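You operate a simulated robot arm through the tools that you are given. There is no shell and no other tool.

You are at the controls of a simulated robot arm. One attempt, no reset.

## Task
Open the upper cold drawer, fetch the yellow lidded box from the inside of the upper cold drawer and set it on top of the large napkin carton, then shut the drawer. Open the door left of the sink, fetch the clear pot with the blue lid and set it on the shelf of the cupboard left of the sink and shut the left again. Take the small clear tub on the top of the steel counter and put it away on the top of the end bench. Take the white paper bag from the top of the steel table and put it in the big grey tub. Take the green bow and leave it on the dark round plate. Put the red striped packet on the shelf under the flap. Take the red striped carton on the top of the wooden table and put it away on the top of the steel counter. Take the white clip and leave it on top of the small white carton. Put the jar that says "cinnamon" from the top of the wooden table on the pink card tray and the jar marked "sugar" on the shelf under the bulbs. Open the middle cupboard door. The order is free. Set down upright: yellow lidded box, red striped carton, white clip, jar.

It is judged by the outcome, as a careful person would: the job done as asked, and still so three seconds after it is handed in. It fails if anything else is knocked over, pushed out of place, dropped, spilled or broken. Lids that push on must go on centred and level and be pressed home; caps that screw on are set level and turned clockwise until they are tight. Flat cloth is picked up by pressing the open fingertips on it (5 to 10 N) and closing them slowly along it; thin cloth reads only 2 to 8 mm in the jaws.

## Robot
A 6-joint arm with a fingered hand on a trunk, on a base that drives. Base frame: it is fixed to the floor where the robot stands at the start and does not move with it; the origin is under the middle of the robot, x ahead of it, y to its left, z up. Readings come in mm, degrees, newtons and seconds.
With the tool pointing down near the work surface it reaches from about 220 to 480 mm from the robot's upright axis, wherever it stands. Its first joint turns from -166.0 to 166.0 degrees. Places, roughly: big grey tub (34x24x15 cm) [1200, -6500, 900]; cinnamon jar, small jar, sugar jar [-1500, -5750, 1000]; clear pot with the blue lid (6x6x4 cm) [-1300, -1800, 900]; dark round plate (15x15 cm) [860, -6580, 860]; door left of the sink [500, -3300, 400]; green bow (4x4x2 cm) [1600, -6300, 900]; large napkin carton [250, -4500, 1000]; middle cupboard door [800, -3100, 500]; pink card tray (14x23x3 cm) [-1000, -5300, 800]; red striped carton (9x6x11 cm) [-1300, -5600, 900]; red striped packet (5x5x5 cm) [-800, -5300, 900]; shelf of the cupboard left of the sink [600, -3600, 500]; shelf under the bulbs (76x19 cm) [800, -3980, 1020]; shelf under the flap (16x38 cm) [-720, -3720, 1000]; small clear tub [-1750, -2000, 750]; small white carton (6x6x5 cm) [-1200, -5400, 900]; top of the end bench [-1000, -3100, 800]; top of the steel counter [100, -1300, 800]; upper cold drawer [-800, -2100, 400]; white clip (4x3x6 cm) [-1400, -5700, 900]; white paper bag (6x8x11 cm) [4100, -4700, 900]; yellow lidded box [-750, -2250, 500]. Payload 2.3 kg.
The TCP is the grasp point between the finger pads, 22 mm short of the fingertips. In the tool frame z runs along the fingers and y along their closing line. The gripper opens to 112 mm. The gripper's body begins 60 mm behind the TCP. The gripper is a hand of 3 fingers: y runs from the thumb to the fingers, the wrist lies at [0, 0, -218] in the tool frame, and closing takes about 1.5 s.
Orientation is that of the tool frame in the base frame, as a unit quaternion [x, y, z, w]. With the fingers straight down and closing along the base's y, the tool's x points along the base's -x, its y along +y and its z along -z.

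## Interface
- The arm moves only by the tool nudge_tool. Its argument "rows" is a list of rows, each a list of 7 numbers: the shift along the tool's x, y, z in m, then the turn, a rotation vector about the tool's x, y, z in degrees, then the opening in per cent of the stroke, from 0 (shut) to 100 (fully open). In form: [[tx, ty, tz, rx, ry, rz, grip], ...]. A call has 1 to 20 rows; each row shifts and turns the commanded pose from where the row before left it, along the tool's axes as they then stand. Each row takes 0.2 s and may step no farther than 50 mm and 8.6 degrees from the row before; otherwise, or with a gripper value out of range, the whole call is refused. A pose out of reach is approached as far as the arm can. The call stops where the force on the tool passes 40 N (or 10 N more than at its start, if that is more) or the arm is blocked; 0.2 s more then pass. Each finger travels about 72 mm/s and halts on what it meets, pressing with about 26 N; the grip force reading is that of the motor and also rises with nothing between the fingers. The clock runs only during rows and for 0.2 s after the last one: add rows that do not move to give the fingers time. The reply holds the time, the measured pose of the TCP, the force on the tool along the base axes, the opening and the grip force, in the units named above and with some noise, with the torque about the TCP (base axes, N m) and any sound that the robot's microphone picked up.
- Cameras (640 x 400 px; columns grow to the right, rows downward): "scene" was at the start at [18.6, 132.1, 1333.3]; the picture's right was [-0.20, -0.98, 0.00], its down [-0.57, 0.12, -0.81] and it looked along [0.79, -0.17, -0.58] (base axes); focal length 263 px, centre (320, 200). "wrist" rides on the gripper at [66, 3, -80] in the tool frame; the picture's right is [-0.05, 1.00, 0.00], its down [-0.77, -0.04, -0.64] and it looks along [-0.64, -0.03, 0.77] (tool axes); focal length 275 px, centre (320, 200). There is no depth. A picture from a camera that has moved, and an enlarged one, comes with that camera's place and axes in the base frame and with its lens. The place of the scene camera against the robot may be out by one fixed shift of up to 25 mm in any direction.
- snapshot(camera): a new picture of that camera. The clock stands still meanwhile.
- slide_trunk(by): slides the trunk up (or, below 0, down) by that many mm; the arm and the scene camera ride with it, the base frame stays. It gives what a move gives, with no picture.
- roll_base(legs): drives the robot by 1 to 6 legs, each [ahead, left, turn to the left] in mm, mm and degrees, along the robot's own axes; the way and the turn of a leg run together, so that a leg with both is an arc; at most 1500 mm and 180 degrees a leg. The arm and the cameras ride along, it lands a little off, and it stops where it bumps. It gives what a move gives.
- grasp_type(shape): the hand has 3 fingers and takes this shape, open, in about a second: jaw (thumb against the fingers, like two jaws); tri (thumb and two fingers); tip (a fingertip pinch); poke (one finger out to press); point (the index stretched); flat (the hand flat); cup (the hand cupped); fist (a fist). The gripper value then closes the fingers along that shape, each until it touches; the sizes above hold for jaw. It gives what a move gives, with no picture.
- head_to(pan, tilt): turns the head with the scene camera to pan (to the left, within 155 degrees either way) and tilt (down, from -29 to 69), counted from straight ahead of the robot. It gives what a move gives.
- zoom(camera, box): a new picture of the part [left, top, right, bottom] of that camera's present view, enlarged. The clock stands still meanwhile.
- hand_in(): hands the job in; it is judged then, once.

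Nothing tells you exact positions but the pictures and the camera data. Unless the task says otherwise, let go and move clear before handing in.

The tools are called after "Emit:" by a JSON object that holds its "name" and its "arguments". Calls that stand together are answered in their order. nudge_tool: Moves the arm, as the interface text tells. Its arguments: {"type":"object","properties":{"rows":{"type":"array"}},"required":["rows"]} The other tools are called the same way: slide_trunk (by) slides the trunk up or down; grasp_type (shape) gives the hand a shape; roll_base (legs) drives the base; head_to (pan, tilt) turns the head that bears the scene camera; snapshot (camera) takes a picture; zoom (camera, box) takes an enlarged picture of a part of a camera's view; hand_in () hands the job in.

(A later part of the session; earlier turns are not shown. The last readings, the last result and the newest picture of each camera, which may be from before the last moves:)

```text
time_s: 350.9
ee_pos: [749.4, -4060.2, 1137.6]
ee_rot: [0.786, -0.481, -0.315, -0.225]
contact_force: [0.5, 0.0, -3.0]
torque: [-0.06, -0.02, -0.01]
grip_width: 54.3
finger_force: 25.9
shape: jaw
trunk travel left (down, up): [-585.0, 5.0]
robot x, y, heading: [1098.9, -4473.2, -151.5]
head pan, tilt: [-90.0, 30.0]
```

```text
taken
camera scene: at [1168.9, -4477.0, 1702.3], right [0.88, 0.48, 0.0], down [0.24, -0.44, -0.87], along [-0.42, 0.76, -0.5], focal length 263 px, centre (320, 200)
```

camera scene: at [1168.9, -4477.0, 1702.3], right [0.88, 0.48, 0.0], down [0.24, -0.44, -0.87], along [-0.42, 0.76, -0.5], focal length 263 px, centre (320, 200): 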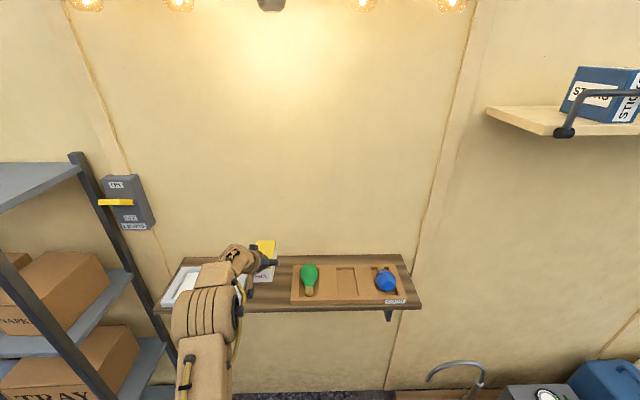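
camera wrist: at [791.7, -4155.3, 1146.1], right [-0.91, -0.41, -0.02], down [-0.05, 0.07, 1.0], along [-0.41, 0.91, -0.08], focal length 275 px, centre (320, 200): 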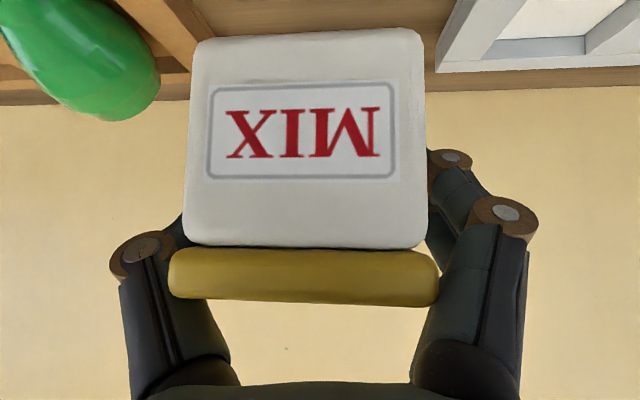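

The box is held level. I'll raise it a little more, back away, and move along to face the NAPKIN carton.

Emit:
{"name": "nudge_tool", "arguments": {"rows": [[-0.0214, -0.0015, -0.021, 0, 0, 0, 30], [-0.0214, -0.0015, -0.021, 0, 0, 0, 30], [0, 0, 0, 0, 0, 0, 30]]}}

Emit:
{"name": "roll_base", "arguments": {"legs": [[0, 280, 0], [636, 0, 0]]}}

Emit:
{"name": "snapshot", "arguments": {"camera": "wrist"}}

Emit:
{"name": "snapshot", "arguments": {"camera": "scene"}}

```text
time_s: 351.7
ee_pos: [752.2, -4059.7, 1197.2]
ee_rot: [0.786, -0.481, -0.317, -0.225]
contact_force: [0.4, -1.0, -4.3]
torque: [-0.06, -0.02, 0.01]
grip_width: 54.1
finger_force: 26.1
shape: jaw
trunk travel left (down, up): [-585.0, 5.0]
robot x, y, heading: [1097.7, -4474.4, -151.2]
head pan, tilt: [-90.0, 30.0]
```

```text
time_s: 356.8
ee_pos: [331.9, -4606.1, 1198.8]
ee_rot: [0.782, -0.488, -0.314, -0.228]
contact_force: [0.6, 0.8, -4.5]
torque: [-0.05, -0.02, 0.01]
grip_width: 54.1
finger_force: 25.9
shape: jaw
trunk travel left (down, up): [-585.0, 5.0]
robot x, y, heading: [671.8, -5020.7, -152.3]
head pan, tilt: [-90.0, 30.0]
```

```text
taken
camera wrist: at [370.7, -4700.6, 1206.0], right [-0.92, -0.39, -0.02], down [-0.05, 0.07, 1.0], along [-0.39, 0.92, -0.08], focal length 275 px, centre (320, 200)
```

wrist: 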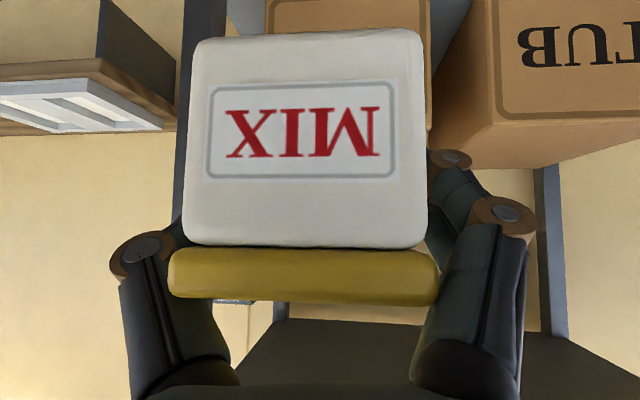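

```text
taken
camera scene: at [740.9, -5030.0, 1702.3], right [0.88, 0.47, 0.0], down [0.23, -0.44, -0.87], along [-0.4, 0.77, -0.5], focal length 263 px, centre (320, 200)
```

scene: 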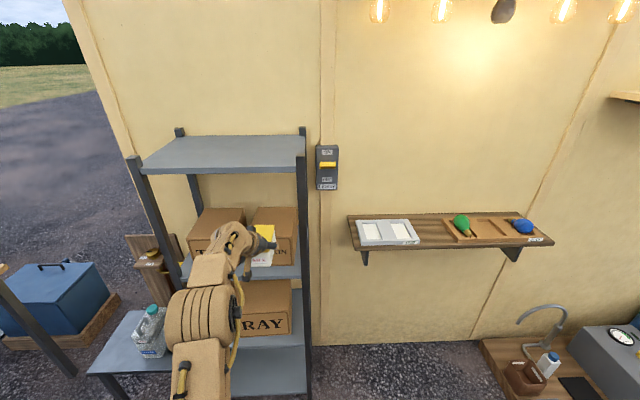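

The carton spans about t=513–683 with its top near z≈1134; I'm aligned with it at t≈604. I'll square up and move in over it with 35 mm to spare.

Emit:
{"name": "roll_base", "arguments": {"legs": [[0, 0, 1.1], [0, -220, 0]]}}

Emit:
{"name": "snapshot", "arguments": {"camera": "wrist"}}

Emit:
{"name": "zoom", "arguments": {"camera": "scene", "box": [120, 120, 380, 300]}}

```text
time_s: 358.8
ee_pos: [222.9, -4420.3, 1197.7]
ee_rot: [0.785, -0.483, -0.315, -0.226]
contact_force: [0.6, -0.1, -4.4]
torque: [-0.06, -0.01, -0.01]
grip_width: 54.5
finger_force: 25.9
shape: jaw
trunk travel left (down, up): [-585.0, 5.0]
robot x, y, heading: [568.8, -4832.7, -151.6]
head pan, tilt: [-90.0, 30.0]
```

```text
taken
camera wrist: at [263.1, -4515.4, 1205.9], right [-0.91, -0.4, -0.02], down [-0.05, 0.07, 1.0], along [-0.4, 0.91, -0.08], focal length 275 px, centre (320, 200)
```

wrist: 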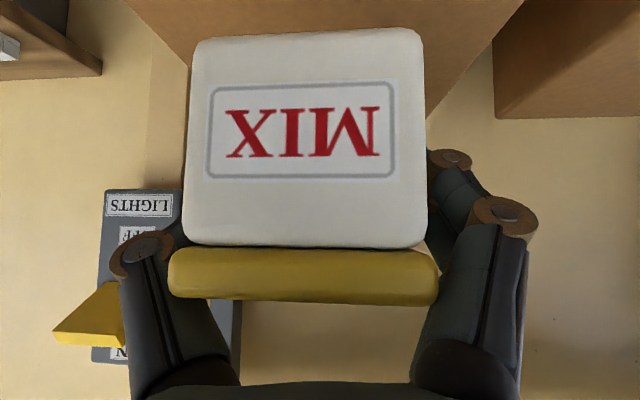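

```text
2.22 times, centred on (250, 210) of scene
camera zoom: at [637.8, -4839.6, 1702.3], right [0.88, 0.48, 0.0], down [0.24, -0.44, -0.87], along [-0.41, 0.76, -0.5], focal length 584 px, centre (476, 178)
```

zoom: 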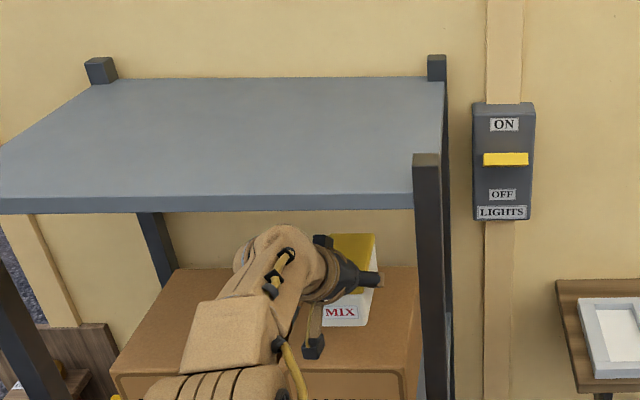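

The box is over the carton; from the top face's size in this view the carton top is about z≈1114. I'll move in 15 mm more, then lower and feel for contact.

Emit:
{"name": "nudge_tool", "arguments": {"rows": [[-0.0105, 0, 0.0107, 0, 0, 0, 30], [0.0095, 0.0006, 0.0093, 0, 0, 0, 30], [0.0095, 0.0006, 0.0093, 0, 0, 0, 30], [0.0095, 0.0006, 0.0093, 0, 0, 0, 30], [0, 0, 0, 0, 0, 0, 30]]}}

Emit:
{"name": "nudge_tool", "arguments": {"rows": [[0.0028, 0.0002, 0.0028, 0, 0, 0, 30], [0.0028, 0.0002, 0.0028, 0, 0, 0, 30], [0, 0, 0, 0, 0, 0, 30]]}}

Emit:
{"name": "nudge_tool", "arguments": {"rows": [[0.0028, 0.0002, 0.0028, 0, 0, 0, 30], [0, 0, 0, 0, 0, 0, 30]]}}

Emit:
{"name": "snapshot", "arguments": {"camera": "wrist"}}

```text
time_s: 360.0
ee_pos: [216.1, -4407.0, 1159.3]
ee_rot: [0.785, -0.481, -0.318, -0.225]
contact_force: [-3.4, 4.9, 19.4]
torque: [-0.55, -0.56, 0.09]
grip_width: 54.5
finger_force: 25.8
shape: jaw
trunk travel left (down, up): [-585.0, 5.0]
robot x, y, heading: [572.2, -4834.9, -151.5]
head pan, tilt: [-90.0, 30.0]
```

```text
time_s: 360.5
ee_pos: [216.4, -4406.3, 1158.7]
ee_rot: [0.783, -0.479, -0.323, -0.229]
contact_force: [0.7, -1.9, 16.6]
torque: [-0.76, -0.69, -0.04]
grip_width: 54.2
finger_force: 26.2
shape: jaw
trunk travel left (down, up): [-585.0, 5.0]
robot x, y, heading: [570.7, -4834.5, -151.2]
head pan, tilt: [-90.0, 30.0]
stopped in row 2: the force on the tool passed its limit at 44 N (the readings are from after the stop); the commanded pose is now the measured one
```

```text
time_s: 361.1
ee_pos: [216.2, -4406.7, 1159.4]
ee_rot: [0.782, -0.477, -0.328, -0.232]
contact_force: [3.1, -4.0, 16.3]
torque: [-0.85, -0.76, -0.05]
grip_width: 54.2
finger_force: 26.0
shape: jaw
trunk travel left (down, up): [-585.0, 5.0]
robot x, y, heading: [570.7, -4833.1, -151.3]
head pan, tilt: [-90.0, 30.0]
stopped in row 2: the force on the tool passed its limit at 42 N (the readings are from after the stop); the commanded pose is now the measured one
```

```text
taken
camera wrist: at [257.6, -4501.1, 1164.8], right [-0.91, -0.41, -0.02], down [-0.04, 0.04, 1.0], along [-0.41, 0.91, -0.06], focal length 275 px, centre (320, 200)
```

wrist: 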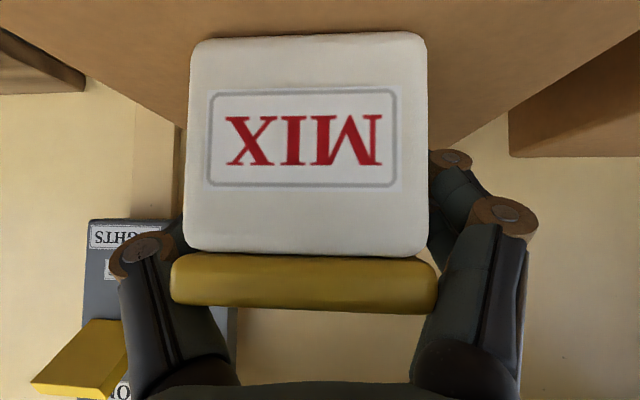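

The box is standing on the carton. I'll ease off, then open the fingers slowly.

Emit:
{"name": "nudge_tool", "arguments": {"rows": [[-0.0022, 0, -0.0021, 0, 0, 0, 30], [0, 0, 0, 0, 0, 0, 30], [0, 0, 0, 0, 0, 0, 50], [0, 0, 0, 0, 0, 0, 68], [0, 0, 0, 0, 0, 0, 68], [0, 0, 0, 0, 0, 0, 68]]}}

Emit:
{"name": "snapshot", "arguments": {"camera": "wrist"}}

Emit:
{"name": "zoom", "arguments": {"camera": "scene", "box": [120, 120, 380, 300]}}

```text
time_s: 362.5
ee_pos: [211.2, -4404.5, 1160.7]
ee_rot: [0.783, -0.477, -0.325, -0.23]
contact_force: [0.5, 0.3, 2.5]
torque: [-0.06, -0.07, 0.01]
grip_width: 75.9
finger_force: 0.1
shape: jaw
trunk travel left (down, up): [-585.0, 5.0]
robot x, y, heading: [569.6, -4832.9, -151.4]
head pan, tilt: [-90.0, 30.0]
```

```text
taken
camera wrist: at [255.4, -4499.2, 1166.5], right [-0.91, -0.41, -0.02], down [-0.04, 0.05, 1.0], along [-0.41, 0.91, -0.06], focal length 275 px, centre (320, 200)
```

wrist: 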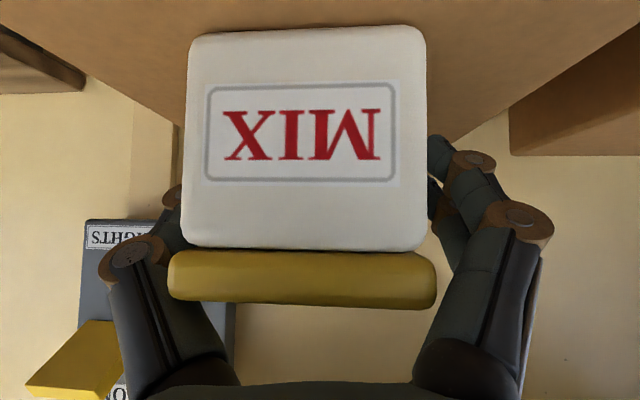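

```text
2.22 times, centred on (250, 210) of scene
camera zoom: at [638.8, -4841.0, 1702.2], right [0.88, 0.48, 0.0], down [0.24, -0.44, -0.87], along [-0.41, 0.76, -0.5], focal length 584 px, centre (476, 178)
```

zoom: 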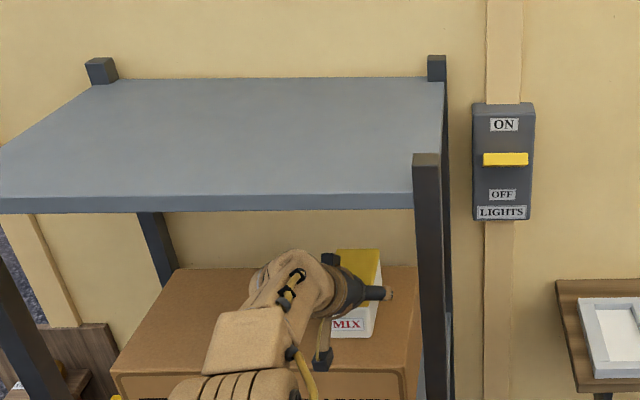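

Released and the box stands level. I'll withdraw along the tool axis and then back the base away.

Emit:
{"name": "nudge_tool", "arguments": {"rows": [[0, 0, -0.02, 0, 0, 0, 70], [0, 0, -0.03, 0, 0, 0, 70], [0, 0, -0.03, 0, 0, 0, 70], [0, 0, 0, 0, 0, 0, 70]]}}

Emit:
{"name": "roll_base", "arguments": {"legs": [[0, 300, 0]]}}

Emit:
{"name": "zoom", "arguments": {"camera": "scene", "box": [120, 120, 380, 300]}}

```text
time_s: 363.5
ee_pos: [235.1, -4457.1, 1212.2]
ee_rot: [0.783, -0.477, -0.325, -0.23]
contact_force: [0.0, 0.1, 0.2]
torque: [0.0, 0.01, -0.02]
grip_width: 78.3
finger_force: 0.0
shape: jaw
trunk travel left (down, up): [-585.0, 5.0]
robot x, y, heading: [568.6, -4837.6, -151.5]
head pan, tilt: [-90.0, 30.0]
```

```text
time_s: 365.6
ee_pos: [377.8, -4726.1, 1212.9]
ee_rot: [0.785, -0.474, -0.325, -0.229]
contact_force: [1.3, 0.0, -0.2]
torque: [0.02, -0.03, 0.01]
grip_width: 78.4
finger_force: 0.1
shape: jaw
trunk travel left (down, up): [-585.0, 5.0]
robot x, y, heading: [716.7, -5097.7, -150.7]
head pan, tilt: [-90.0, 30.0]
```

```text
2.22 times, centred on (250, 210) of scene
camera zoom: at [784.2, -5105.5, 1702.2], right [0.87, 0.48, 0.0], down [0.24, -0.44, -0.87], along [-0.42, 0.76, -0.5], focal length 584 px, centre (476, 178)
```

zoom: 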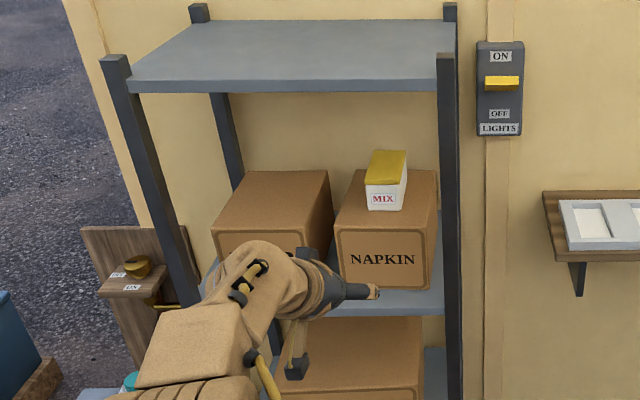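

The yellow box stands on the NAPKIN carton. Next is the wooden table: I'll drive along the corridor, giving the awning pole (t≈-448, n≈3479) a wide berth.

Emit:
{"name": "roll_base", "arguments": {"legs": [[0, 540, -0.4], [1000, 0, 0], [950, 0, 0]]}}

Emit:
{"name": "head_to", "arguments": {"pan": -90, "tilt": 35}}

Emit:
{"name": "snapshot", "arguments": {"camera": "scene"}}

```text
time_s: 377.9
ee_pos: [-1041.1, -6136.9, 1212.2]
ee_rot: [0.787, -0.471, -0.327, -0.227]
contact_force: [0.4, 0.1, 0.2]
torque: [0.02, 0.02, 0.03]
grip_width: 78.2
finger_force: 0.1
shape: jaw
trunk travel left (down, up): [-585.0, 5.0]
robot x, y, heading: [-700.3, -6506.8, -150.3]
head pan, tilt: [-90.0, 30.0]
```

```text
time_s: 378.5
ee_pos: [-1041.7, -6134.5, 1213.2]
ee_rot: [0.787, -0.471, -0.326, -0.228]
contact_force: [-0.1, 0.5, 1.3]
torque: [-0.02, 0.01, -0.02]
grip_width: 78.2
finger_force: 0.1
shape: jaw
trunk travel left (down, up): [-585.0, 5.0]
robot x, y, heading: [-702.7, -6506.7, -150.4]
head pan, tilt: [-90.0, 35.0]
```

```text
taken
camera scene: at [-630.7, -6512.8, 1694.5], right [0.87, 0.49, 0.0], down [0.28, -0.5, -0.82], along [-0.4, 0.71, -0.57], focal length 263 px, centre (320, 200)
```

scene: 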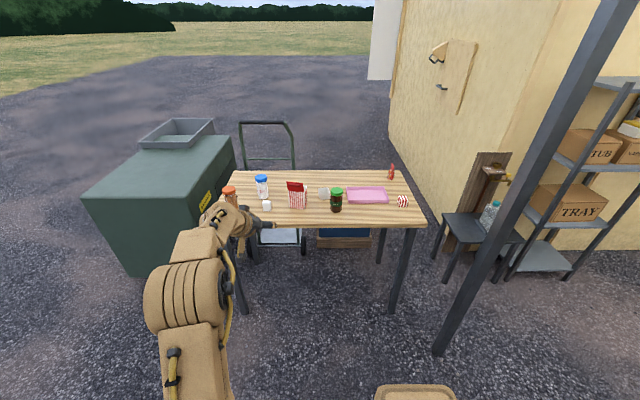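

Emit:
{"name": "zoom", "arguments": {"camera": "scene", "box": [210, 150, 430, 250]}}

```text
2.91 times, centred on (320, 200) of scene
camera zoom: at [-630.7, -6512.8, 1694.5], right [0.87, 0.49, 0.0], down [0.28, -0.5, -0.82], along [-0.4, 0.71, -0.57], focal length 765 px, centre (320, 200)
```

zoom: 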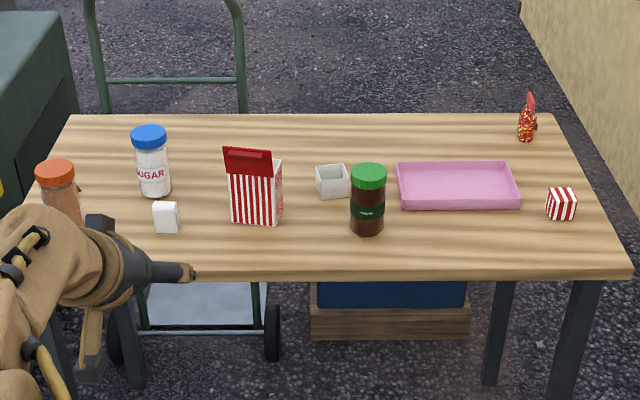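

I have the table mapped: top z≈796, corridor edge n≈3184, with the sugar jar, clip, striped carton, white carton, green jar, tray and packet all within reach from this side. I'll set the hand upright again and move up to the table for the white clip (t≈-1472, n≈3060).

Emit:
{"name": "nudge_tool", "arguments": {"rows": [[0, 0, 0, 0, 8.5, 0, 70], [0, 0, 0, 0, 8.5, 0, 70], [0, 0, 0, 0, 8.5, 0, 70], [0, 0, 0, 0, 8.5, 0, 70], [0, 0, 0, 0, 8.5, 0, 70], [0, 0, 0, 0, 4.3, 0, 70], [0, 0, 0, 0, 0, 0, 70]]}}

Emit:
{"name": "slide_trunk", "arguments": {"by": -120}}

Emit:
{"name": "roll_base", "arguments": {"legs": [[80, -400, -0.7]]}}

Emit:
{"name": "snapshot", "arguments": {"camera": "wrist"}}

```text
time_s: 380.1
ee_pos: [-1007.7, -6202.8, 1183.3]
ee_rot: [0.853, -0.52, -0.006, -0.035]
contact_force: [0.3, 0.2, -0.4]
torque: [0.03, -0.01, -0.02]
grip_width: 78.2
finger_force: 0.1
shape: jaw
out of reach, approached as far as the arm can: row 3, 4, 5, 6
trunk travel left (down, up): [-585.0, 5.0]
robot x, y, heading: [-699.4, -6504.9, -150.5]
head pan, tilt: [-90.0, 35.0]
```

```text
time_s: 381.6
ee_pos: [-1008.9, -6204.8, 1062.3]
ee_rot: [0.853, -0.521, -0.006, -0.036]
contact_force: [0.8, -0.5, -0.9]
torque: [-0.01, -0.01, 0.02]
grip_width: 78.1
finger_force: 0.1
shape: jaw
trunk travel left (down, up): [-465.0, 125.0]
robot x, y, heading: [-700.2, -6507.7, -150.7]
head pan, tilt: [-90.0, 35.0]
```

```text
time_s: 384.1
ee_pos: [-1268.3, -5891.2, 1062.5]
ee_rot: [0.849, -0.527, -0.006, -0.035]
contact_force: [-0.1, 0.0, 0.1]
torque: [-0.05, -0.02, -0.03]
grip_width: 77.9
finger_force: 0.0
shape: jaw
trunk travel left (down, up): [-465.0, 125.0]
robot x, y, heading: [-961.7, -6196.1, -150.8]
head pan, tilt: [-90.0, 35.0]
```

```text
taken
camera wrist: at [-1244.9, -5957.7, 1138.9], right [-0.91, -0.4, -0.05], down [-0.33, 0.66, 0.67], along [-0.24, 0.63, -0.74], focal length 275 px, centre (320, 200)
```

wrist: 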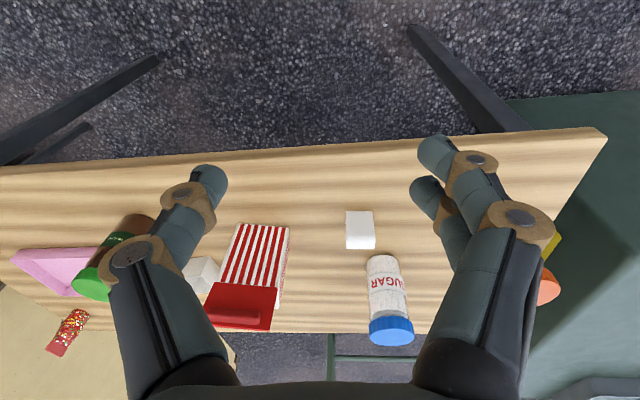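

The clip is the small white block near t≈-1450, n≈3108. I'll square the hand and bring the base in so the hand is over it.

Emit:
{"name": "nudge_tool", "arguments": {"rows": [[0, 0, 0, -3.05, 2.7, -2.5, 70], [0, 0, 0, 0, 0, 0, 70]]}}

Emit:
{"name": "roll_base", "arguments": {"legs": [[33, -310, 0]]}}

Emit:
{"name": "snapshot", "arguments": {"camera": "wrist"}}

```text
time_s: 384.8
ee_pos: [-1273.5, -5904.0, 1055.9]
ee_rot: [0.862, -0.508, 0.001, 0.0]
contact_force: [0.4, -0.5, 0.1]
torque: [0.01, 0.02, 0.02]
grip_width: 78.4
finger_force: 0.0
shape: jaw
out of reach, approached as far as the arm can: row 1
trunk travel left (down, up): [-465.0, 125.0]
robot x, y, heading: [-964.6, -6200.8, -151.1]
head pan, tilt: [-90.0, 35.0]
```

```text
time_s: 386.9
ee_pos: [-1459.1, -5646.4, 1057.2]
ee_rot: [0.864, -0.504, 0.001, -0.001]
contact_force: [0.2, 0.2, -1.0]
torque: [0.0, 0.02, 0.0]
grip_width: 78.1
finger_force: 0.0
shape: jaw
trunk travel left (down, up): [-465.0, 125.0]
robot x, y, heading: [-1144.0, -5931.3, -150.9]
head pan, tilt: [-90.0, 35.0]
```

```text
taken
camera wrist: at [-1429.7, -5704.9, 1136.3], right [-0.89, -0.45, 0.0], down [-0.35, 0.69, 0.64], along [-0.28, 0.57, -0.77], focal length 275 px, centre (320, 200)
```

wrist: 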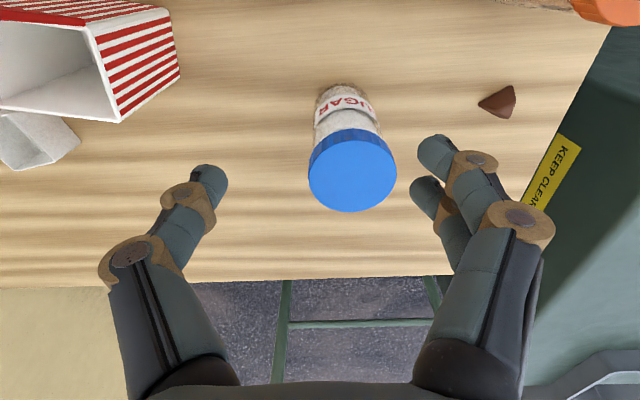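

From the two views together, the table top must be near z≈880 (not 796), which puts the table edge at n≈3283 and the clip at about (t=-1443, n=3170). I'll move the hand over it.

Emit:
{"name": "nudge_tool", "arguments": {"rows": [[0.04, -0.011, 0, 0, 0, 0, 70], [0.04, -0.011, 0, 0, 0, 0, 70], [0, 0, 0, 0, 0, 0, 70]]}}

Emit:
{"name": "snapshot", "arguments": {"camera": "wrist"}}

```text
time_s: 387.7
ee_pos: [-1402.0, -5705.2, 1054.0]
ee_rot: [0.863, -0.505, 0.0, -0.001]
contact_force: [0.1, -0.2, 0.4]
torque: [-0.03, -0.05, 0.01]
grip_width: 78.1
finger_force: 0.1
shape: jaw
trunk travel left (down, up): [-465.0, 125.0]
robot x, y, heading: [-1145.2, -5935.3, -150.5]
head pan, tilt: [-90.0, 35.0]
```

```text
taken
camera wrist: at [-1372.2, -5764.1, 1134.5], right [-0.89, -0.45, 0.0], down [-0.35, 0.69, 0.64], along [-0.28, 0.57, -0.77], focal length 275 px, centre (320, 200)
```

wrist: 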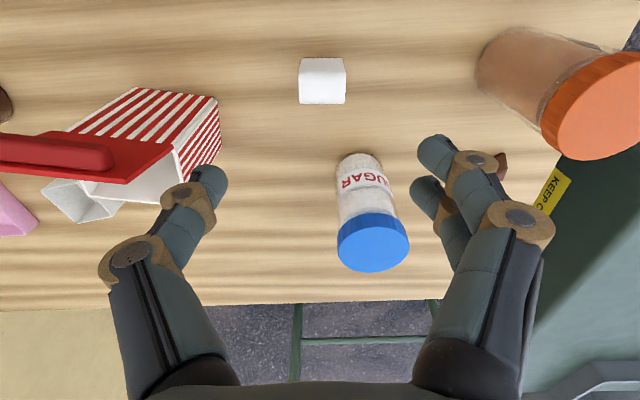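

Emit:
{"name": "zoom", "arguments": {"camera": "wrist", "box": [260, 30, 400, 130]}}

```text
4.00 times, centred on (330, 80) of wrist
camera zoom: at [-1372.2, -5764.1, 1134.5], right [-0.89, -0.45, 0.0], down [-0.35, 0.69, 0.64], along [-0.28, 0.57, -0.77], focal length 1101 px, centre (280, 680)
```

zoom: 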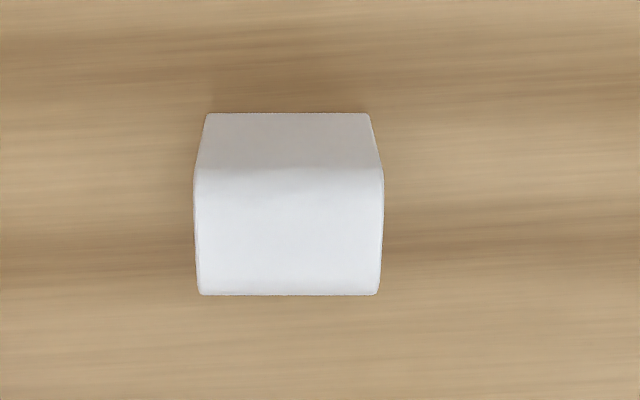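

The clip is a white block, about 40 mm across and 26–30 mm deep, with its top near z≈896, so the table top is near z≈838. It's right below the hand. I'll go down to just above it and check.

Emit:
{"name": "nudge_tool", "arguments": {"rows": [[-0.009, -0.003, 0.03, 0, 0, 0, 62], [0, 0, 0.04, 0, 0, 0, 62], [0, 0, 0.04, 0, 0, 0, 62], [0, 0, 0, 0, 0, 0, 62]]}}

Emit:
{"name": "snapshot", "arguments": {"camera": "wrist"}}

```text
time_s: 388.7
ee_pos: [-1404.0, -5695.6, 945.3]
ee_rot: [0.863, -0.505, 0.0, 0.0]
contact_force: [0.3, 0.8, -0.9]
torque: [0.0, -0.02, 0.03]
grip_width: 69.9
finger_force: 0.1
shape: jaw
trunk travel left (down, up): [-465.0, 125.0]
robot x, y, heading: [-1142.2, -5939.5, -150.7]
head pan, tilt: [-90.0, 35.0]
```

```text
taken
camera wrist: at [-1374.1, -5755.9, 1024.6], right [-0.89, -0.45, 0.0], down [-0.35, 0.69, 0.64], along [-0.28, 0.57, -0.77], focal length 275 px, centre (320, 200)
```

wrist: 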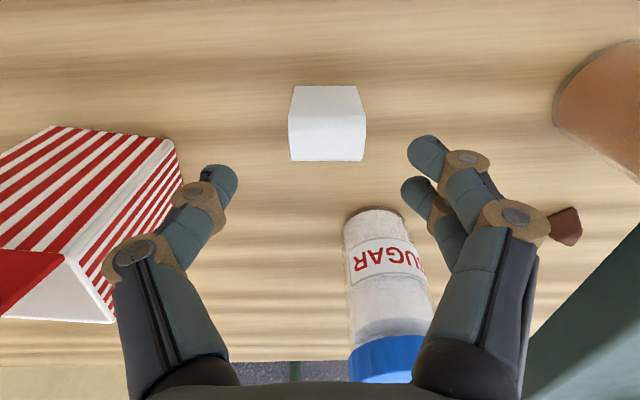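

Emit:
{"name": "nudge_tool", "arguments": {"rows": [[0, 0.0035, 0.03, 0, 0, 0, 62], [0.002, 0, 0.03, 0, 0, 0, 62], [0, 0, 0.013, 0, 0, 0, 62], [0, 0, 0, 0, 0, 0, 45], [0, 0, 0, 0, 0, 0, 30], [0, 0, 0, 0, 0, 0, 20], [0, 0, 0, 0, 0, 0, 20], [0, 0, 0, 0, 0, 0, 20]]}}

Emit:
{"name": "snapshot", "arguments": {"camera": "wrist"}}

```text
time_s: 390.5
ee_pos: [-1404.7, -5698.8, 871.3]
ee_rot: [0.864, -0.504, 0.001, -0.001]
contact_force: [0.1, -0.2, 2.0]
torque: [0.0, 0.02, 0.02]
grip_width: 16.9
finger_force: 25.8
shape: jaw
trunk travel left (down, up): [-465.0, 125.0]
robot x, y, heading: [-1143.5, -5939.5, -150.8]
head pan, tilt: [-90.0, 35.0]
```

```text
taken
camera wrist: at [-1376.1, -5758.2, 952.0], right [-0.89, -0.45, 0.0], down [-0.35, 0.69, 0.64], along [-0.28, 0.57, -0.77], focal length 275 px, centre (320, 200)
```

wrist: 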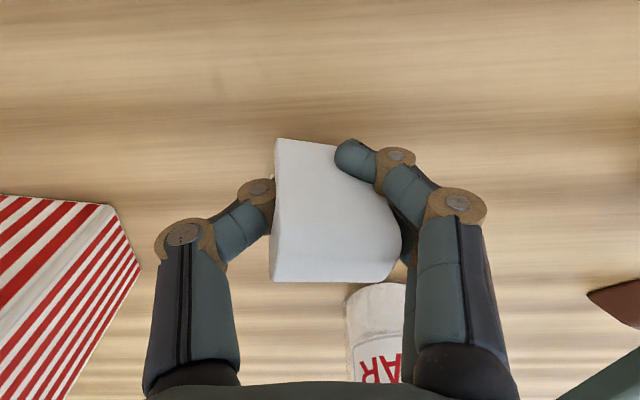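

The grip reading is narrow (17 mm) and the block looks twisted in the fingers. I'll open again and see how it stands.

Emit:
{"name": "nudge_tool", "arguments": {"rows": [[0, 0, 0, 0, 0, 0, 40], [0, 0, 0, 0, 0, 0, 62], [0, 0, 0, 0, 0, 0, 62], [0, 0, 0, 0, 0, 0, 62]]}}

Emit:
{"name": "snapshot", "arguments": {"camera": "wrist"}}

```text
time_s: 391.5
ee_pos: [-1404.2, -5700.0, 871.8]
ee_rot: [0.863, -0.504, 0.0, -0.001]
contact_force: [-0.4, 0.8, -0.4]
torque: [0.04, -0.04, -0.04]
grip_width: 69.0
finger_force: 0.0
shape: jaw
trunk travel left (down, up): [-465.0, 125.0]
robot x, y, heading: [-1147.0, -5937.7, -150.8]
head pan, tilt: [-90.0, 35.0]
```

```text
taken
camera wrist: at [-1376.1, -5758.2, 951.9], right [-0.89, -0.45, 0.0], down [-0.35, 0.69, 0.64], along [-0.28, 0.57, -0.77], focal length 275 px, centre (320, 200)
```

wrist: 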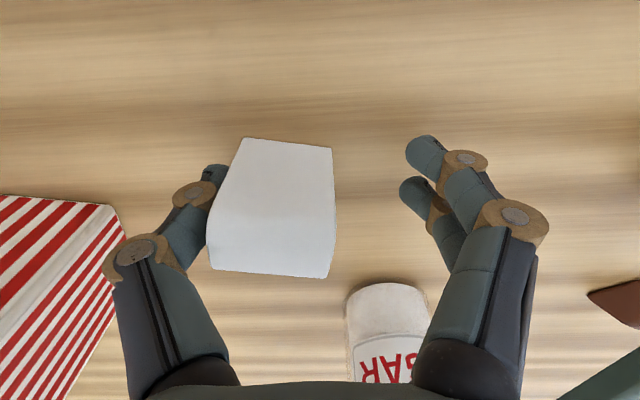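

The block is fine but shifted toward the thumb: the finger pair is too wide for its 26 mm depth. I'll regrasp across the other axis with the hand turned 90°. First I'll check how close the base is to the table edge.

Emit:
{"name": "nudge_tool", "arguments": {"rows": [[0, 0, -0.04, 0, 0, 0, 62], [0, 0, -0.04, 0, 0, 0, 62], [0, 0, 0, 0, 0, 0, 62]]}}

Emit:
{"name": "head_to", "arguments": {"pan": -80, "tilt": 68}}

Emit:
{"name": "snapshot", "arguments": {"camera": "scene"}}

```text
time_s: 392.3
ee_pos: [-1404.2, -5701.8, 953.3]
ee_rot: [0.863, -0.505, 0.0, 0.0]
contact_force: [-0.1, 0.1, 0.3]
torque: [0.03, 0.0, 0.0]
grip_width: 69.2
finger_force: 0.2
shape: jaw
trunk travel left (down, up): [-465.0, 125.0]
robot x, y, heading: [-1150.2, -5939.5, -150.8]
head pan, tilt: [-90.0, 35.0]
```

```text
time_s: 393.2
ee_pos: [-1404.7, -5700.5, 951.3]
ee_rot: [0.864, -0.504, 0.001, 0.0]
contact_force: [0.5, -0.5, -0.5]
torque: [-0.03, 0.03, 0.0]
grip_width: 68.8
finger_force: 0.1
shape: jaw
trunk travel left (down, up): [-465.0, 125.0]
robot x, y, heading: [-1147.8, -5933.5, -150.7]
head pan, tilt: [-80.0, 68.0]
```

```text
taken
camera scene: at [-1068.7, -5977.7, 1531.6], right [0.78, 0.63, 0.0], down [0.59, -0.72, -0.38], along [-0.24, 0.29, -0.93], focal length 263 px, centre (320, 200)
```

scene: 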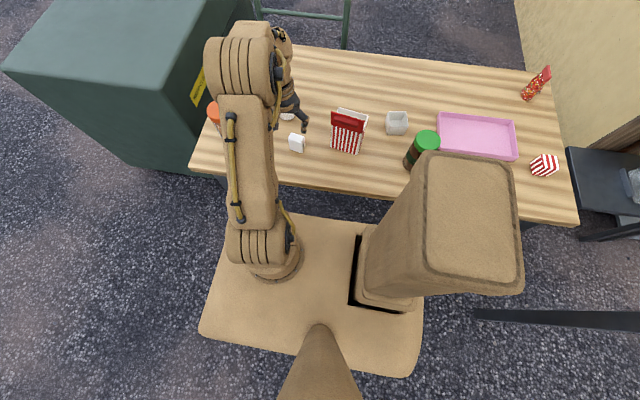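

There's decent margin between the arm's pedestal and the table edge. I'll turn the hand 90° and set it over the clip, now near (t=-1430, n=3158).

Emit:
{"name": "nudge_tool", "arguments": {"rows": [[0, 0, 0, 0, 0, 8.2, 62], [0, 0, 0, 0, 0, 8.2, 62], [0, 0, 0, 0, 0, 8.2, 62], [0, 0, 0, 0, 0, 8.2, 62], [0, 0, 0, 0, 0, 8.2, 62], [0, 0, 0, 0, 0, 8.2, 62], [0, 0, 0, 0, 0, 8.2, 62], [0, 0, 0, 0, 0, 8.2, 62], [0, 0, 0, 0, 0, 8.2, 62], [0, 0, 0, 0, 0, 8.2, 62], [0, 0, 0, 0, 0, 8.0, 62], [-0.014, 0.007, 0, 0, 0, 0, 62], [0, 0, 0, 0, 0, 0, 62]]}}

Emit:
{"name": "snapshot", "arguments": {"camera": "wrist"}}

```text
time_s: 396.1
ee_pos: [-1395.8, -5687.0, 955.2]
ee_rot: [-0.253, 0.967, 0.0, 0.0]
contact_force: [0.8, -0.7, 0.1]
torque: [-0.01, 0.01, -0.02]
grip_width: 69.3
finger_force: 0.0
shape: jaw
trunk travel left (down, up): [-465.0, 125.0]
robot x, y, heading: [-1152.5, -5937.4, -150.9]
head pan, tilt: [-80.0, 68.0]
```

```text
taken
camera wrist: at [-1455.6, -5716.9, 1034.9], right [-0.45, 0.89, 0.0], down [0.69, 0.35, 0.64], along [0.57, 0.29, -0.77], focal length 275 px, centre (320, 200)
```

wrist: 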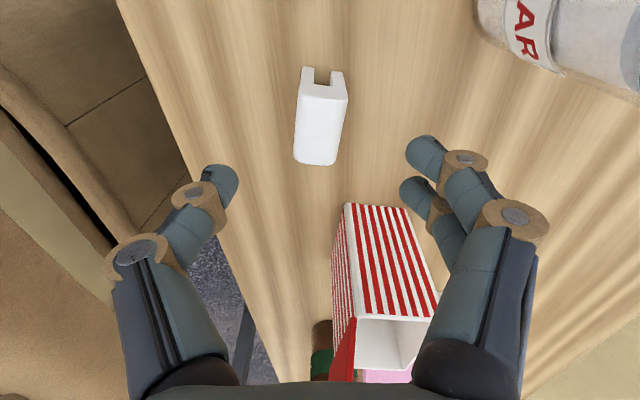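

Now I see it: the clip is an inverted-U channel about 40 mm long and 24 mm wide, standing on its legs. It's centred under the hand. I'll go down and grip across it.

Emit:
{"name": "nudge_tool", "arguments": {"rows": [[0, 0, 0.04, 0, 0, 0, 55], [0, 0, 0.038, 0, 0, 0, 50], [0, 0, 0, 0, 0, 0, 50]]}}

Emit:
{"name": "snapshot", "arguments": {"camera": "wrist"}}

```text
time_s: 396.9
ee_pos: [-1396.7, -5687.5, 876.6]
ee_rot: [-0.253, 0.967, 0.0, 0.001]
contact_force: [-0.4, -0.3, -0.6]
torque: [0.03, 0.0, 0.02]
grip_width: 56.5
finger_force: 0.0
shape: jaw
trunk travel left (down, up): [-465.0, 125.0]
robot x, y, heading: [-1147.8, -5936.9, -150.8]
head pan, tilt: [-80.0, 68.0]
```

```text
taken
camera wrist: at [-1456.5, -5716.6, 956.6], right [-0.45, 0.89, 0.0], down [0.69, 0.35, 0.64], along [0.57, 0.29, -0.77], focal length 275 px, centre (320, 200)
```

wrist: 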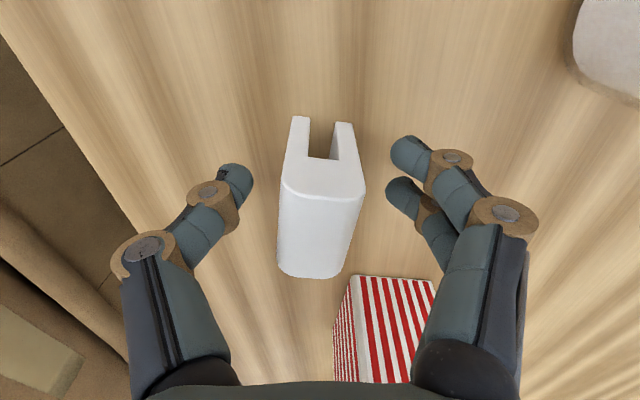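

Emit:
{"name": "nudge_tool", "arguments": {"rows": [[0, 0, 0, 0, 0, 0, 35], [0, 0, 0, 0, 0, 0, 20], [0, 0, 0, 0, 0, 0, 10], [0, 0, 0, 0, 0, 0, 10], [0, 0, 0, 0, 0, 0, 10]]}}

Emit:
{"name": "snapshot", "arguments": {"camera": "wrist"}}

```text
time_s: 398.1
ee_pos: [-1396.2, -5686.7, 876.2]
ee_rot: [-0.253, 0.967, 0.001, 0.001]
contact_force: [0.2, -0.7, -0.1]
torque: [0.05, -0.04, 0.01]
grip_width: 21.6
finger_force: 25.9
shape: jaw
trunk travel left (down, up): [-465.0, 125.0]
robot x, y, heading: [-1147.9, -5939.0, -150.7]
head pan, tilt: [-80.0, 68.0]
```

```text
taken
camera wrist: at [-1456.5, -5716.5, 956.9], right [-0.45, 0.89, 0.0], down [0.69, 0.35, 0.64], along [0.57, 0.29, -0.77], focal length 275 px, centre (320, 200)
```

wrist: 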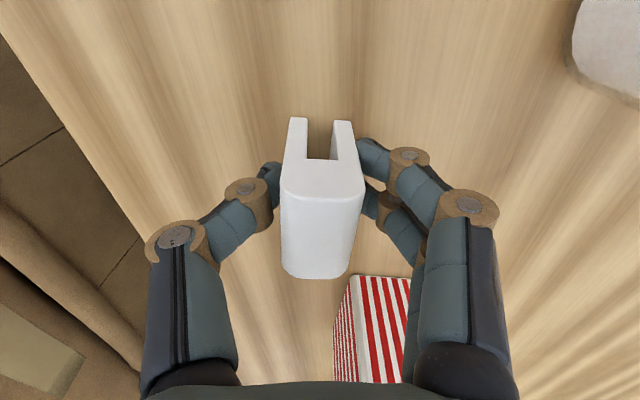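

The clip is held squarely. I'll lift it well above the other things, then shift the base along toward the small white carton.

Emit:
{"name": "slide_trunk", "arguments": {"by": 120}}

Emit:
{"name": "nudge_tool", "arguments": {"rows": [[0, 0, -0.04, 0, 0, 0, 10], [0, 0, -0.04, 0, 0, 0, 10], [0, 0, 0, 0, 0, 0, 10]]}}

Emit:
{"name": "roll_base", "arguments": {"legs": [[-294, 0, -0.3]]}}

Emit:
{"name": "snapshot", "arguments": {"camera": "wrist"}}

Emit:
{"name": "snapshot", "arguments": {"camera": "scene"}}

```text
time_s: 399.6
ee_pos: [-1396.9, -5685.6, 997.6]
ee_rot: [-0.254, 0.967, 0.001, 0.001]
contact_force: [-0.2, -0.5, -0.6]
torque: [0.01, 0.0, 0.01]
grip_width: 21.9
finger_force: 26.1
shape: jaw
trunk travel left (down, up): [-585.0, 5.0]
robot x, y, heading: [-1144.4, -5941.3, -150.8]
head pan, tilt: [-80.0, 68.0]
```

```text
time_s: 400.4
ee_pos: [-1397.6, -5688.8, 1076.2]
ee_rot: [-0.253, 0.967, 0.0, 0.001]
contact_force: [-0.2, 0.6, -0.5]
torque: [0.0, 0.03, -0.03]
grip_width: 21.9
finger_force: 26.2
shape: jaw
trunk travel left (down, up): [-585.0, 5.0]
robot x, y, heading: [-1142.5, -5938.6, -150.8]
head pan, tilt: [-80.0, 68.0]
```

```text
time_s: 402.4
ee_pos: [-1136.7, -5542.6, 1074.8]
ee_rot: [-0.254, 0.967, 0.0, 0.0]
contact_force: [0.2, 0.4, -1.2]
torque: [0.01, 0.01, 0.02]
grip_width: 21.7
finger_force: 26.1
shape: jaw
trunk travel left (down, up): [-585.0, 5.0]
robot x, y, heading: [-885.9, -5790.8, -150.8]
head pan, tilt: [-80.0, 68.0]
```

```text
taken
camera wrist: at [-1197.3, -5572.3, 1155.3], right [-0.45, 0.89, 0.0], down [0.69, 0.35, 0.64], along [0.57, 0.29, -0.77], focal length 275 px, centre (320, 200)
```

wrist: 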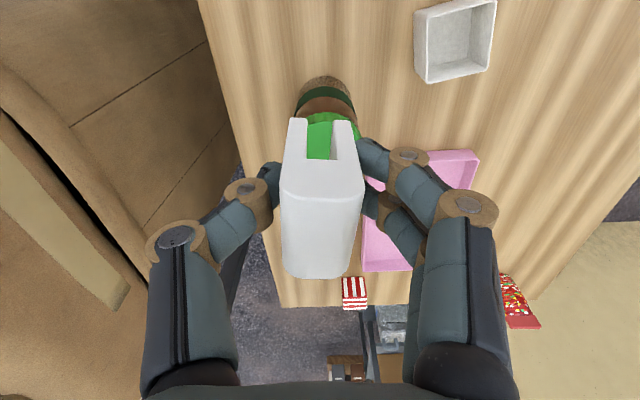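

```text
taken
camera scene: at [-807.5, -5831.6, 1651.5], right [0.77, 0.63, 0.0], down [0.59, -0.72, -0.37], along [-0.24, 0.29, -0.93], focal length 263 px, centre (320, 200)
```

scene: 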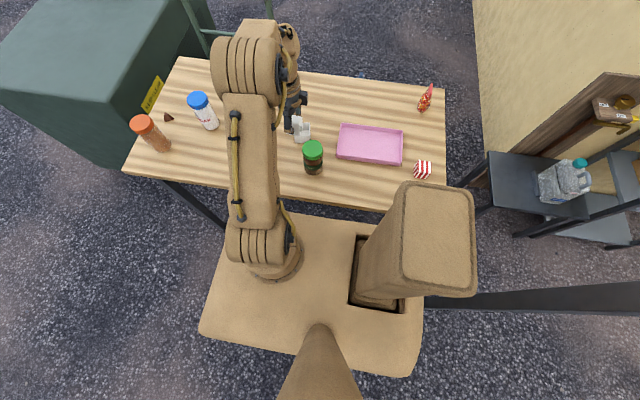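

Emit:
{"name": "zoom", "arguments": {"camera": "wrist", "box": [390, 0, 530, 100]}}

Emit:
{"name": "zoom", "arguments": {"camera": "scene", "box": [260, 60, 420, 200]}}

```text
4.00 times, centred on (460, 50) of wrist
camera zoom: at [-1197.3, -5572.3, 1155.3], right [-0.45, 0.89, 0.0], down [0.69, 0.35, 0.64], along [0.57, 0.29, -0.77], focal length 1101 px, centre (-240, 800)
```

zoom: 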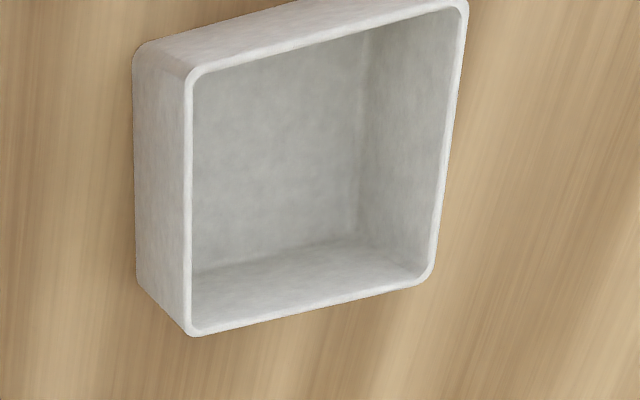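

```text
2.86 times, centred on (340, 130) of scene
camera zoom: at [-807.5, -5831.6, 1651.5], right [0.77, 0.63, 0.0], down [0.59, -0.72, -0.37], along [-0.24, 0.29, -0.93], focal length 751 px, centre (263, 400)
```

zoom: 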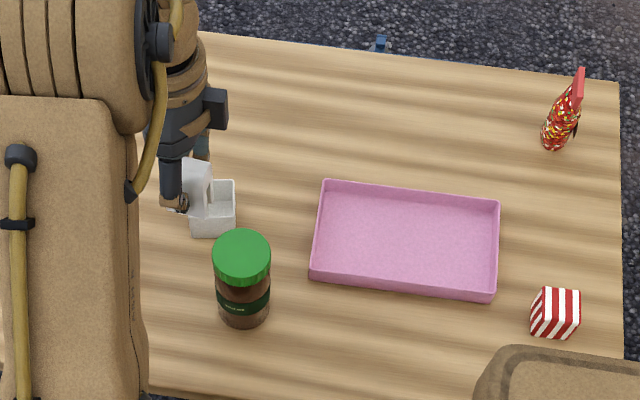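

The small white carton turns out to be an open-topped, thin-walled box, and the clip has a slot meant to sit over an edge. I'll seat the clip on the carton's rim on its +T wall, which keeps the hand clear of the green jar. That wall is yawed about 12° from the stall axes, so I'll turn the hand to match.

Emit:
{"name": "nudge_tool", "arguments": {"rows": [[0, 0, 0, 0, 0, -8.2, 10], [0, 0, 0, 0, 0, -8.2, 10], [0, 0, 0, 0, 0, -8.2, 10], [0, 0, 0, 0, 0, -8.2, 10], [0, 0, 0, 0, 0, -8.2, 10], [0, 0, 0, 0, 0, -8.2, 10], [0, 0, 0, 0, 0, -8.2, 10], [0, 0, 0, 0, 0, -8.2, 10], [0, 0, 0, 0, 0, -8.2, 10], [0, 0, 0, 0, 0, -8.2, 10], [0, 0, 0, 0, 0, -8.2, 10], [0, 0, 0, 0, 0, -8.2, 10], [0, 0, 0, 0, 0, -4, 10], [0, 0, 0, 0, 0, 0, 10]]}}

Emit:
{"name": "roll_base", "arguments": {"legs": [[0, -40, 0]]}}

Emit:
{"name": "snapshot", "arguments": {"camera": "wrist"}}

```text
time_s: 405.4
ee_pos: [-1136.9, -5543.1, 1075.5]
ee_rot: [0.913, -0.408, 0.001, 0.0]
contact_force: [0.4, -0.7, -0.4]
torque: [0.0, -0.02, 0.01]
grip_width: 21.9
finger_force: 25.9
shape: jaw
trunk travel left (down, up): [-585.0, 5.0]
robot x, y, heading: [-882.9, -5789.5, -150.8]
head pan, tilt: [-80.0, 68.0]
```

```text
time_s: 406.3
ee_pos: [-1156.9, -5508.3, 1074.6]
ee_rot: [0.913, -0.407, 0.001, -0.001]
contact_force: [-0.1, 0.1, -0.4]
torque: [0.01, -0.04, 0.0]
grip_width: 21.6
finger_force: 26.2
shape: jaw
trunk travel left (down, up): [-585.0, 5.0]
robot x, y, heading: [-903.3, -5758.0, -150.7]
head pan, tilt: [-80.0, 68.0]
```

```text
taken
camera wrist: at [-1116.8, -5559.7, 1154.9], right [-0.77, -0.63, 0.0], down [-0.49, 0.6, 0.64], along [-0.4, 0.49, -0.77], focal length 275 px, centre (320, 200)
```

wrist: 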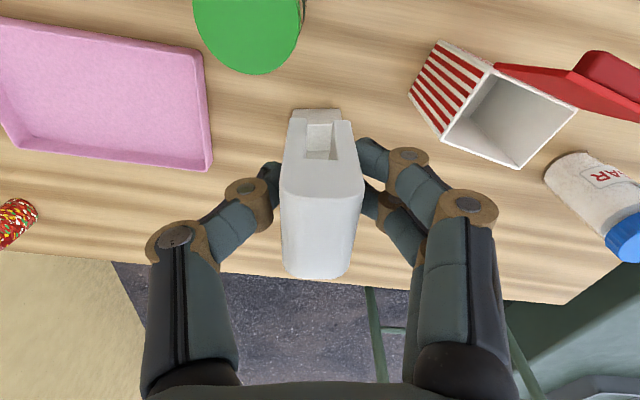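

The carton is hidden behind the clip. I'll shift sideways to see it and refine its position.

Emit:
{"name": "slide_trunk", "arguments": {"by": -80}}

Emit:
{"name": "nudge_tool", "arguments": {"rows": [[0, -0.04, 0, 0, 0, 0, 10], [0, -0.04, 0, 0, 0, 0, 10], [0, 0, 0, 0, 0, 0, 10]]}}

Emit:
{"name": "snapshot", "arguments": {"camera": "wrist"}}

```text
time_s: 407.4
ee_pos: [-1157.9, -5509.4, 994.8]
ee_rot: [0.913, -0.408, 0.0, -0.001]
contact_force: [0.8, -0.4, 0.5]
torque: [-0.03, -0.01, 0.0]
grip_width: 21.5
finger_force: 26.0
shape: jaw
trunk travel left (down, up): [-505.0, 85.0]
robot x, y, heading: [-902.6, -5762.0, -150.6]
head pan, tilt: [-80.0, 68.0]
```

```text
time_s: 408.2
ee_pos: [-1095.5, -5455.9, 993.4]
ee_rot: [0.913, -0.408, 0.001, -0.002]
contact_force: [0.4, 0.9, -0.2]
torque: [-0.03, 0.02, 0.0]
grip_width: 21.5
finger_force: 26.0
shape: jaw
trunk travel left (down, up): [-505.0, 85.0]
robot x, y, heading: [-904.9, -5760.9, -150.8]
head pan, tilt: [-80.0, 68.0]
```

```text
taken
camera wrist: at [-1054.0, -5507.1, 1074.5], right [-0.77, -0.63, 0.0], down [-0.49, 0.6, 0.64], along [-0.4, 0.49, -0.77], focal length 275 px, centre (320, 200)
```

wrist: 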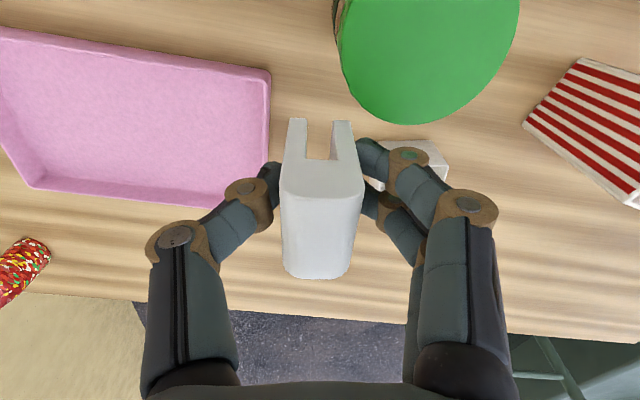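

Emit:
{"name": "nudge_tool", "arguments": {"rows": [[0.02, -0.045, 0, 0, 0, 0, 10], [0.02, -0.045, 0, 0, 0, 0, 10], [0, 0, 0, 0, 0, 0, 10]]}}

Emit:
{"name": "snapshot", "arguments": {"camera": "wrist"}}

```text
time_s: 409.0
ee_pos: [-1003.7, -5425.3, 993.2]
ee_rot: [0.913, -0.408, 0.0, -0.001]
contact_force: [-0.5, -0.6, -0.6]
torque: [0.01, 0.02, 0.01]
grip_width: 21.7
finger_force: 26.5
shape: jaw
trunk travel left (down, up): [-505.0, 85.0]
robot x, y, heading: [-904.5, -5758.9, -150.7]
head pan, tilt: [-80.0, 68.0]
```

```text
taken
camera wrist: at [-962.6, -5476.0, 1073.5], right [-0.77, -0.63, 0.0], down [-0.49, 0.6, 0.64], along [-0.4, 0.49, -0.77], focal length 275 px, centre (320, 200)
```

wrist: 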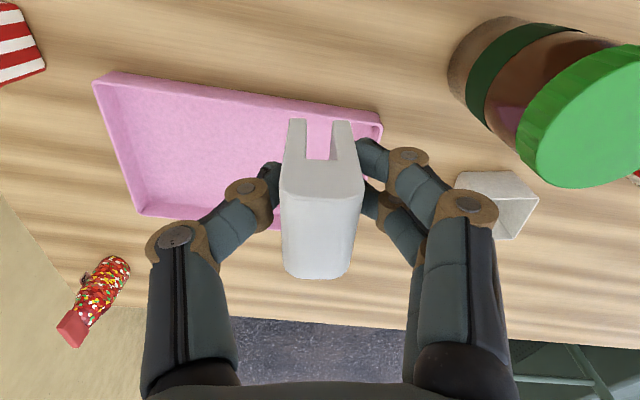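

Emit:
{"name": "zoom", "arguments": {"camera": "wrist", "box": [420, 150, 580, 250]}}

```text
4.00 times, centred on (500, 200) of wrist
camera zoom: at [-962.6, -5476.0, 1073.5], right [-0.77, -0.63, 0.0], down [-0.49, 0.6, 0.64], along [-0.4, 0.49, -0.77], focal length 1101 px, centre (-400, 200)
```

zoom: 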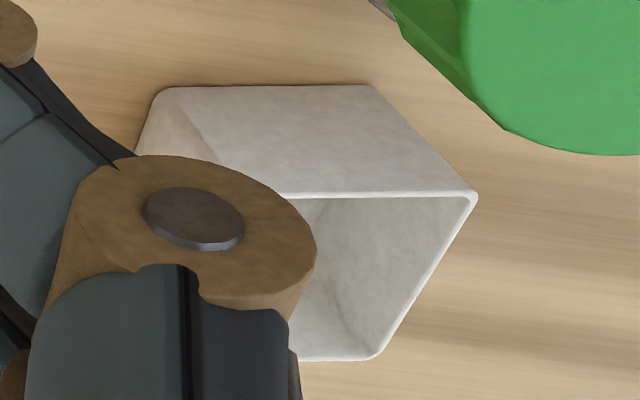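

From this view the carton's rim is near z≈879 and the +T wall's midpoint lies at about world (-1192, -5423). I'll adjust the base slightly for reach, then move around the green jar to above that wall.

Emit:
{"name": "roll_base", "arguments": {"legs": [[-55, -17, 0]]}}

```text
time_s: 410.0
ee_pos: [-961.7, -5381.2, 993.0]
ee_rot: [0.913, -0.408, 0.0, 0.0]
contact_force: [0.9, 0.2, -0.6]
torque: [0.02, 0.0, -0.02]
grip_width: 21.9
finger_force: 25.8
shape: jaw
trunk travel left (down, up): [-505.0, 85.0]
robot x, y, heading: [-864.8, -5717.1, -150.8]
head pan, tilt: [-80.0, 68.0]
```

Emit:
{"name": "nudge_tool", "arguments": {"rows": [[-0.022, 0.04, 0, 0, 0, 0, 10], [-0.022, 0.04, 0, 0, 0, 0, 10], [-0.022, 0.04, 0, 0, 0, 0, 10], [-0.022, 0.04, 0, 0, 0, 0, 10], [-0.025, 0.0455, 0, 0, 0, 0, 10], [0, 0, 0, 0, 0, 0, 10]]}}

Emit:
{"name": "snapshot", "arguments": {"camera": "wrist"}}

Emit:
{"name": "snapshot", "arguments": {"camera": "scene"}}

```text
refused: row 5 steps farther than a row can; nothing moved
```

```text
taken
camera wrist: at [-920.6, -5432.2, 1073.3], right [-0.78, -0.63, 0.0], down [-0.49, 0.6, 0.64], along [-0.4, 0.49, -0.77], focal length 275 px, centre (320, 200)
```

wrist: 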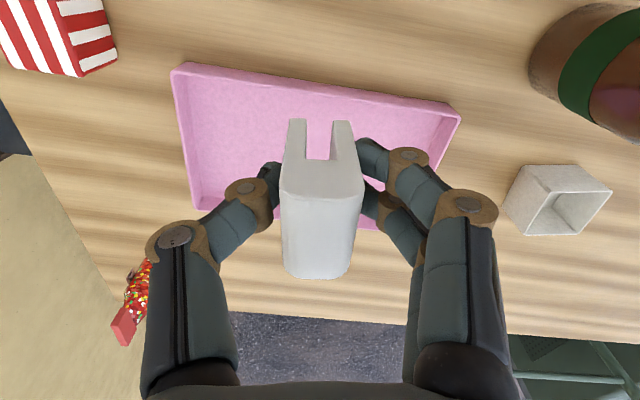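

```text
taken
camera scene: at [-785.1, -5753.6, 1571.5], right [0.77, 0.63, 0.0], down [0.59, -0.72, -0.37], along [-0.24, 0.29, -0.93], focal length 263 px, centre (320, 200)
```

scene: 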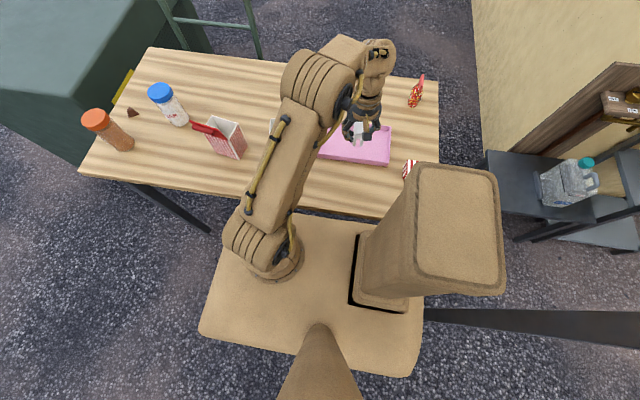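

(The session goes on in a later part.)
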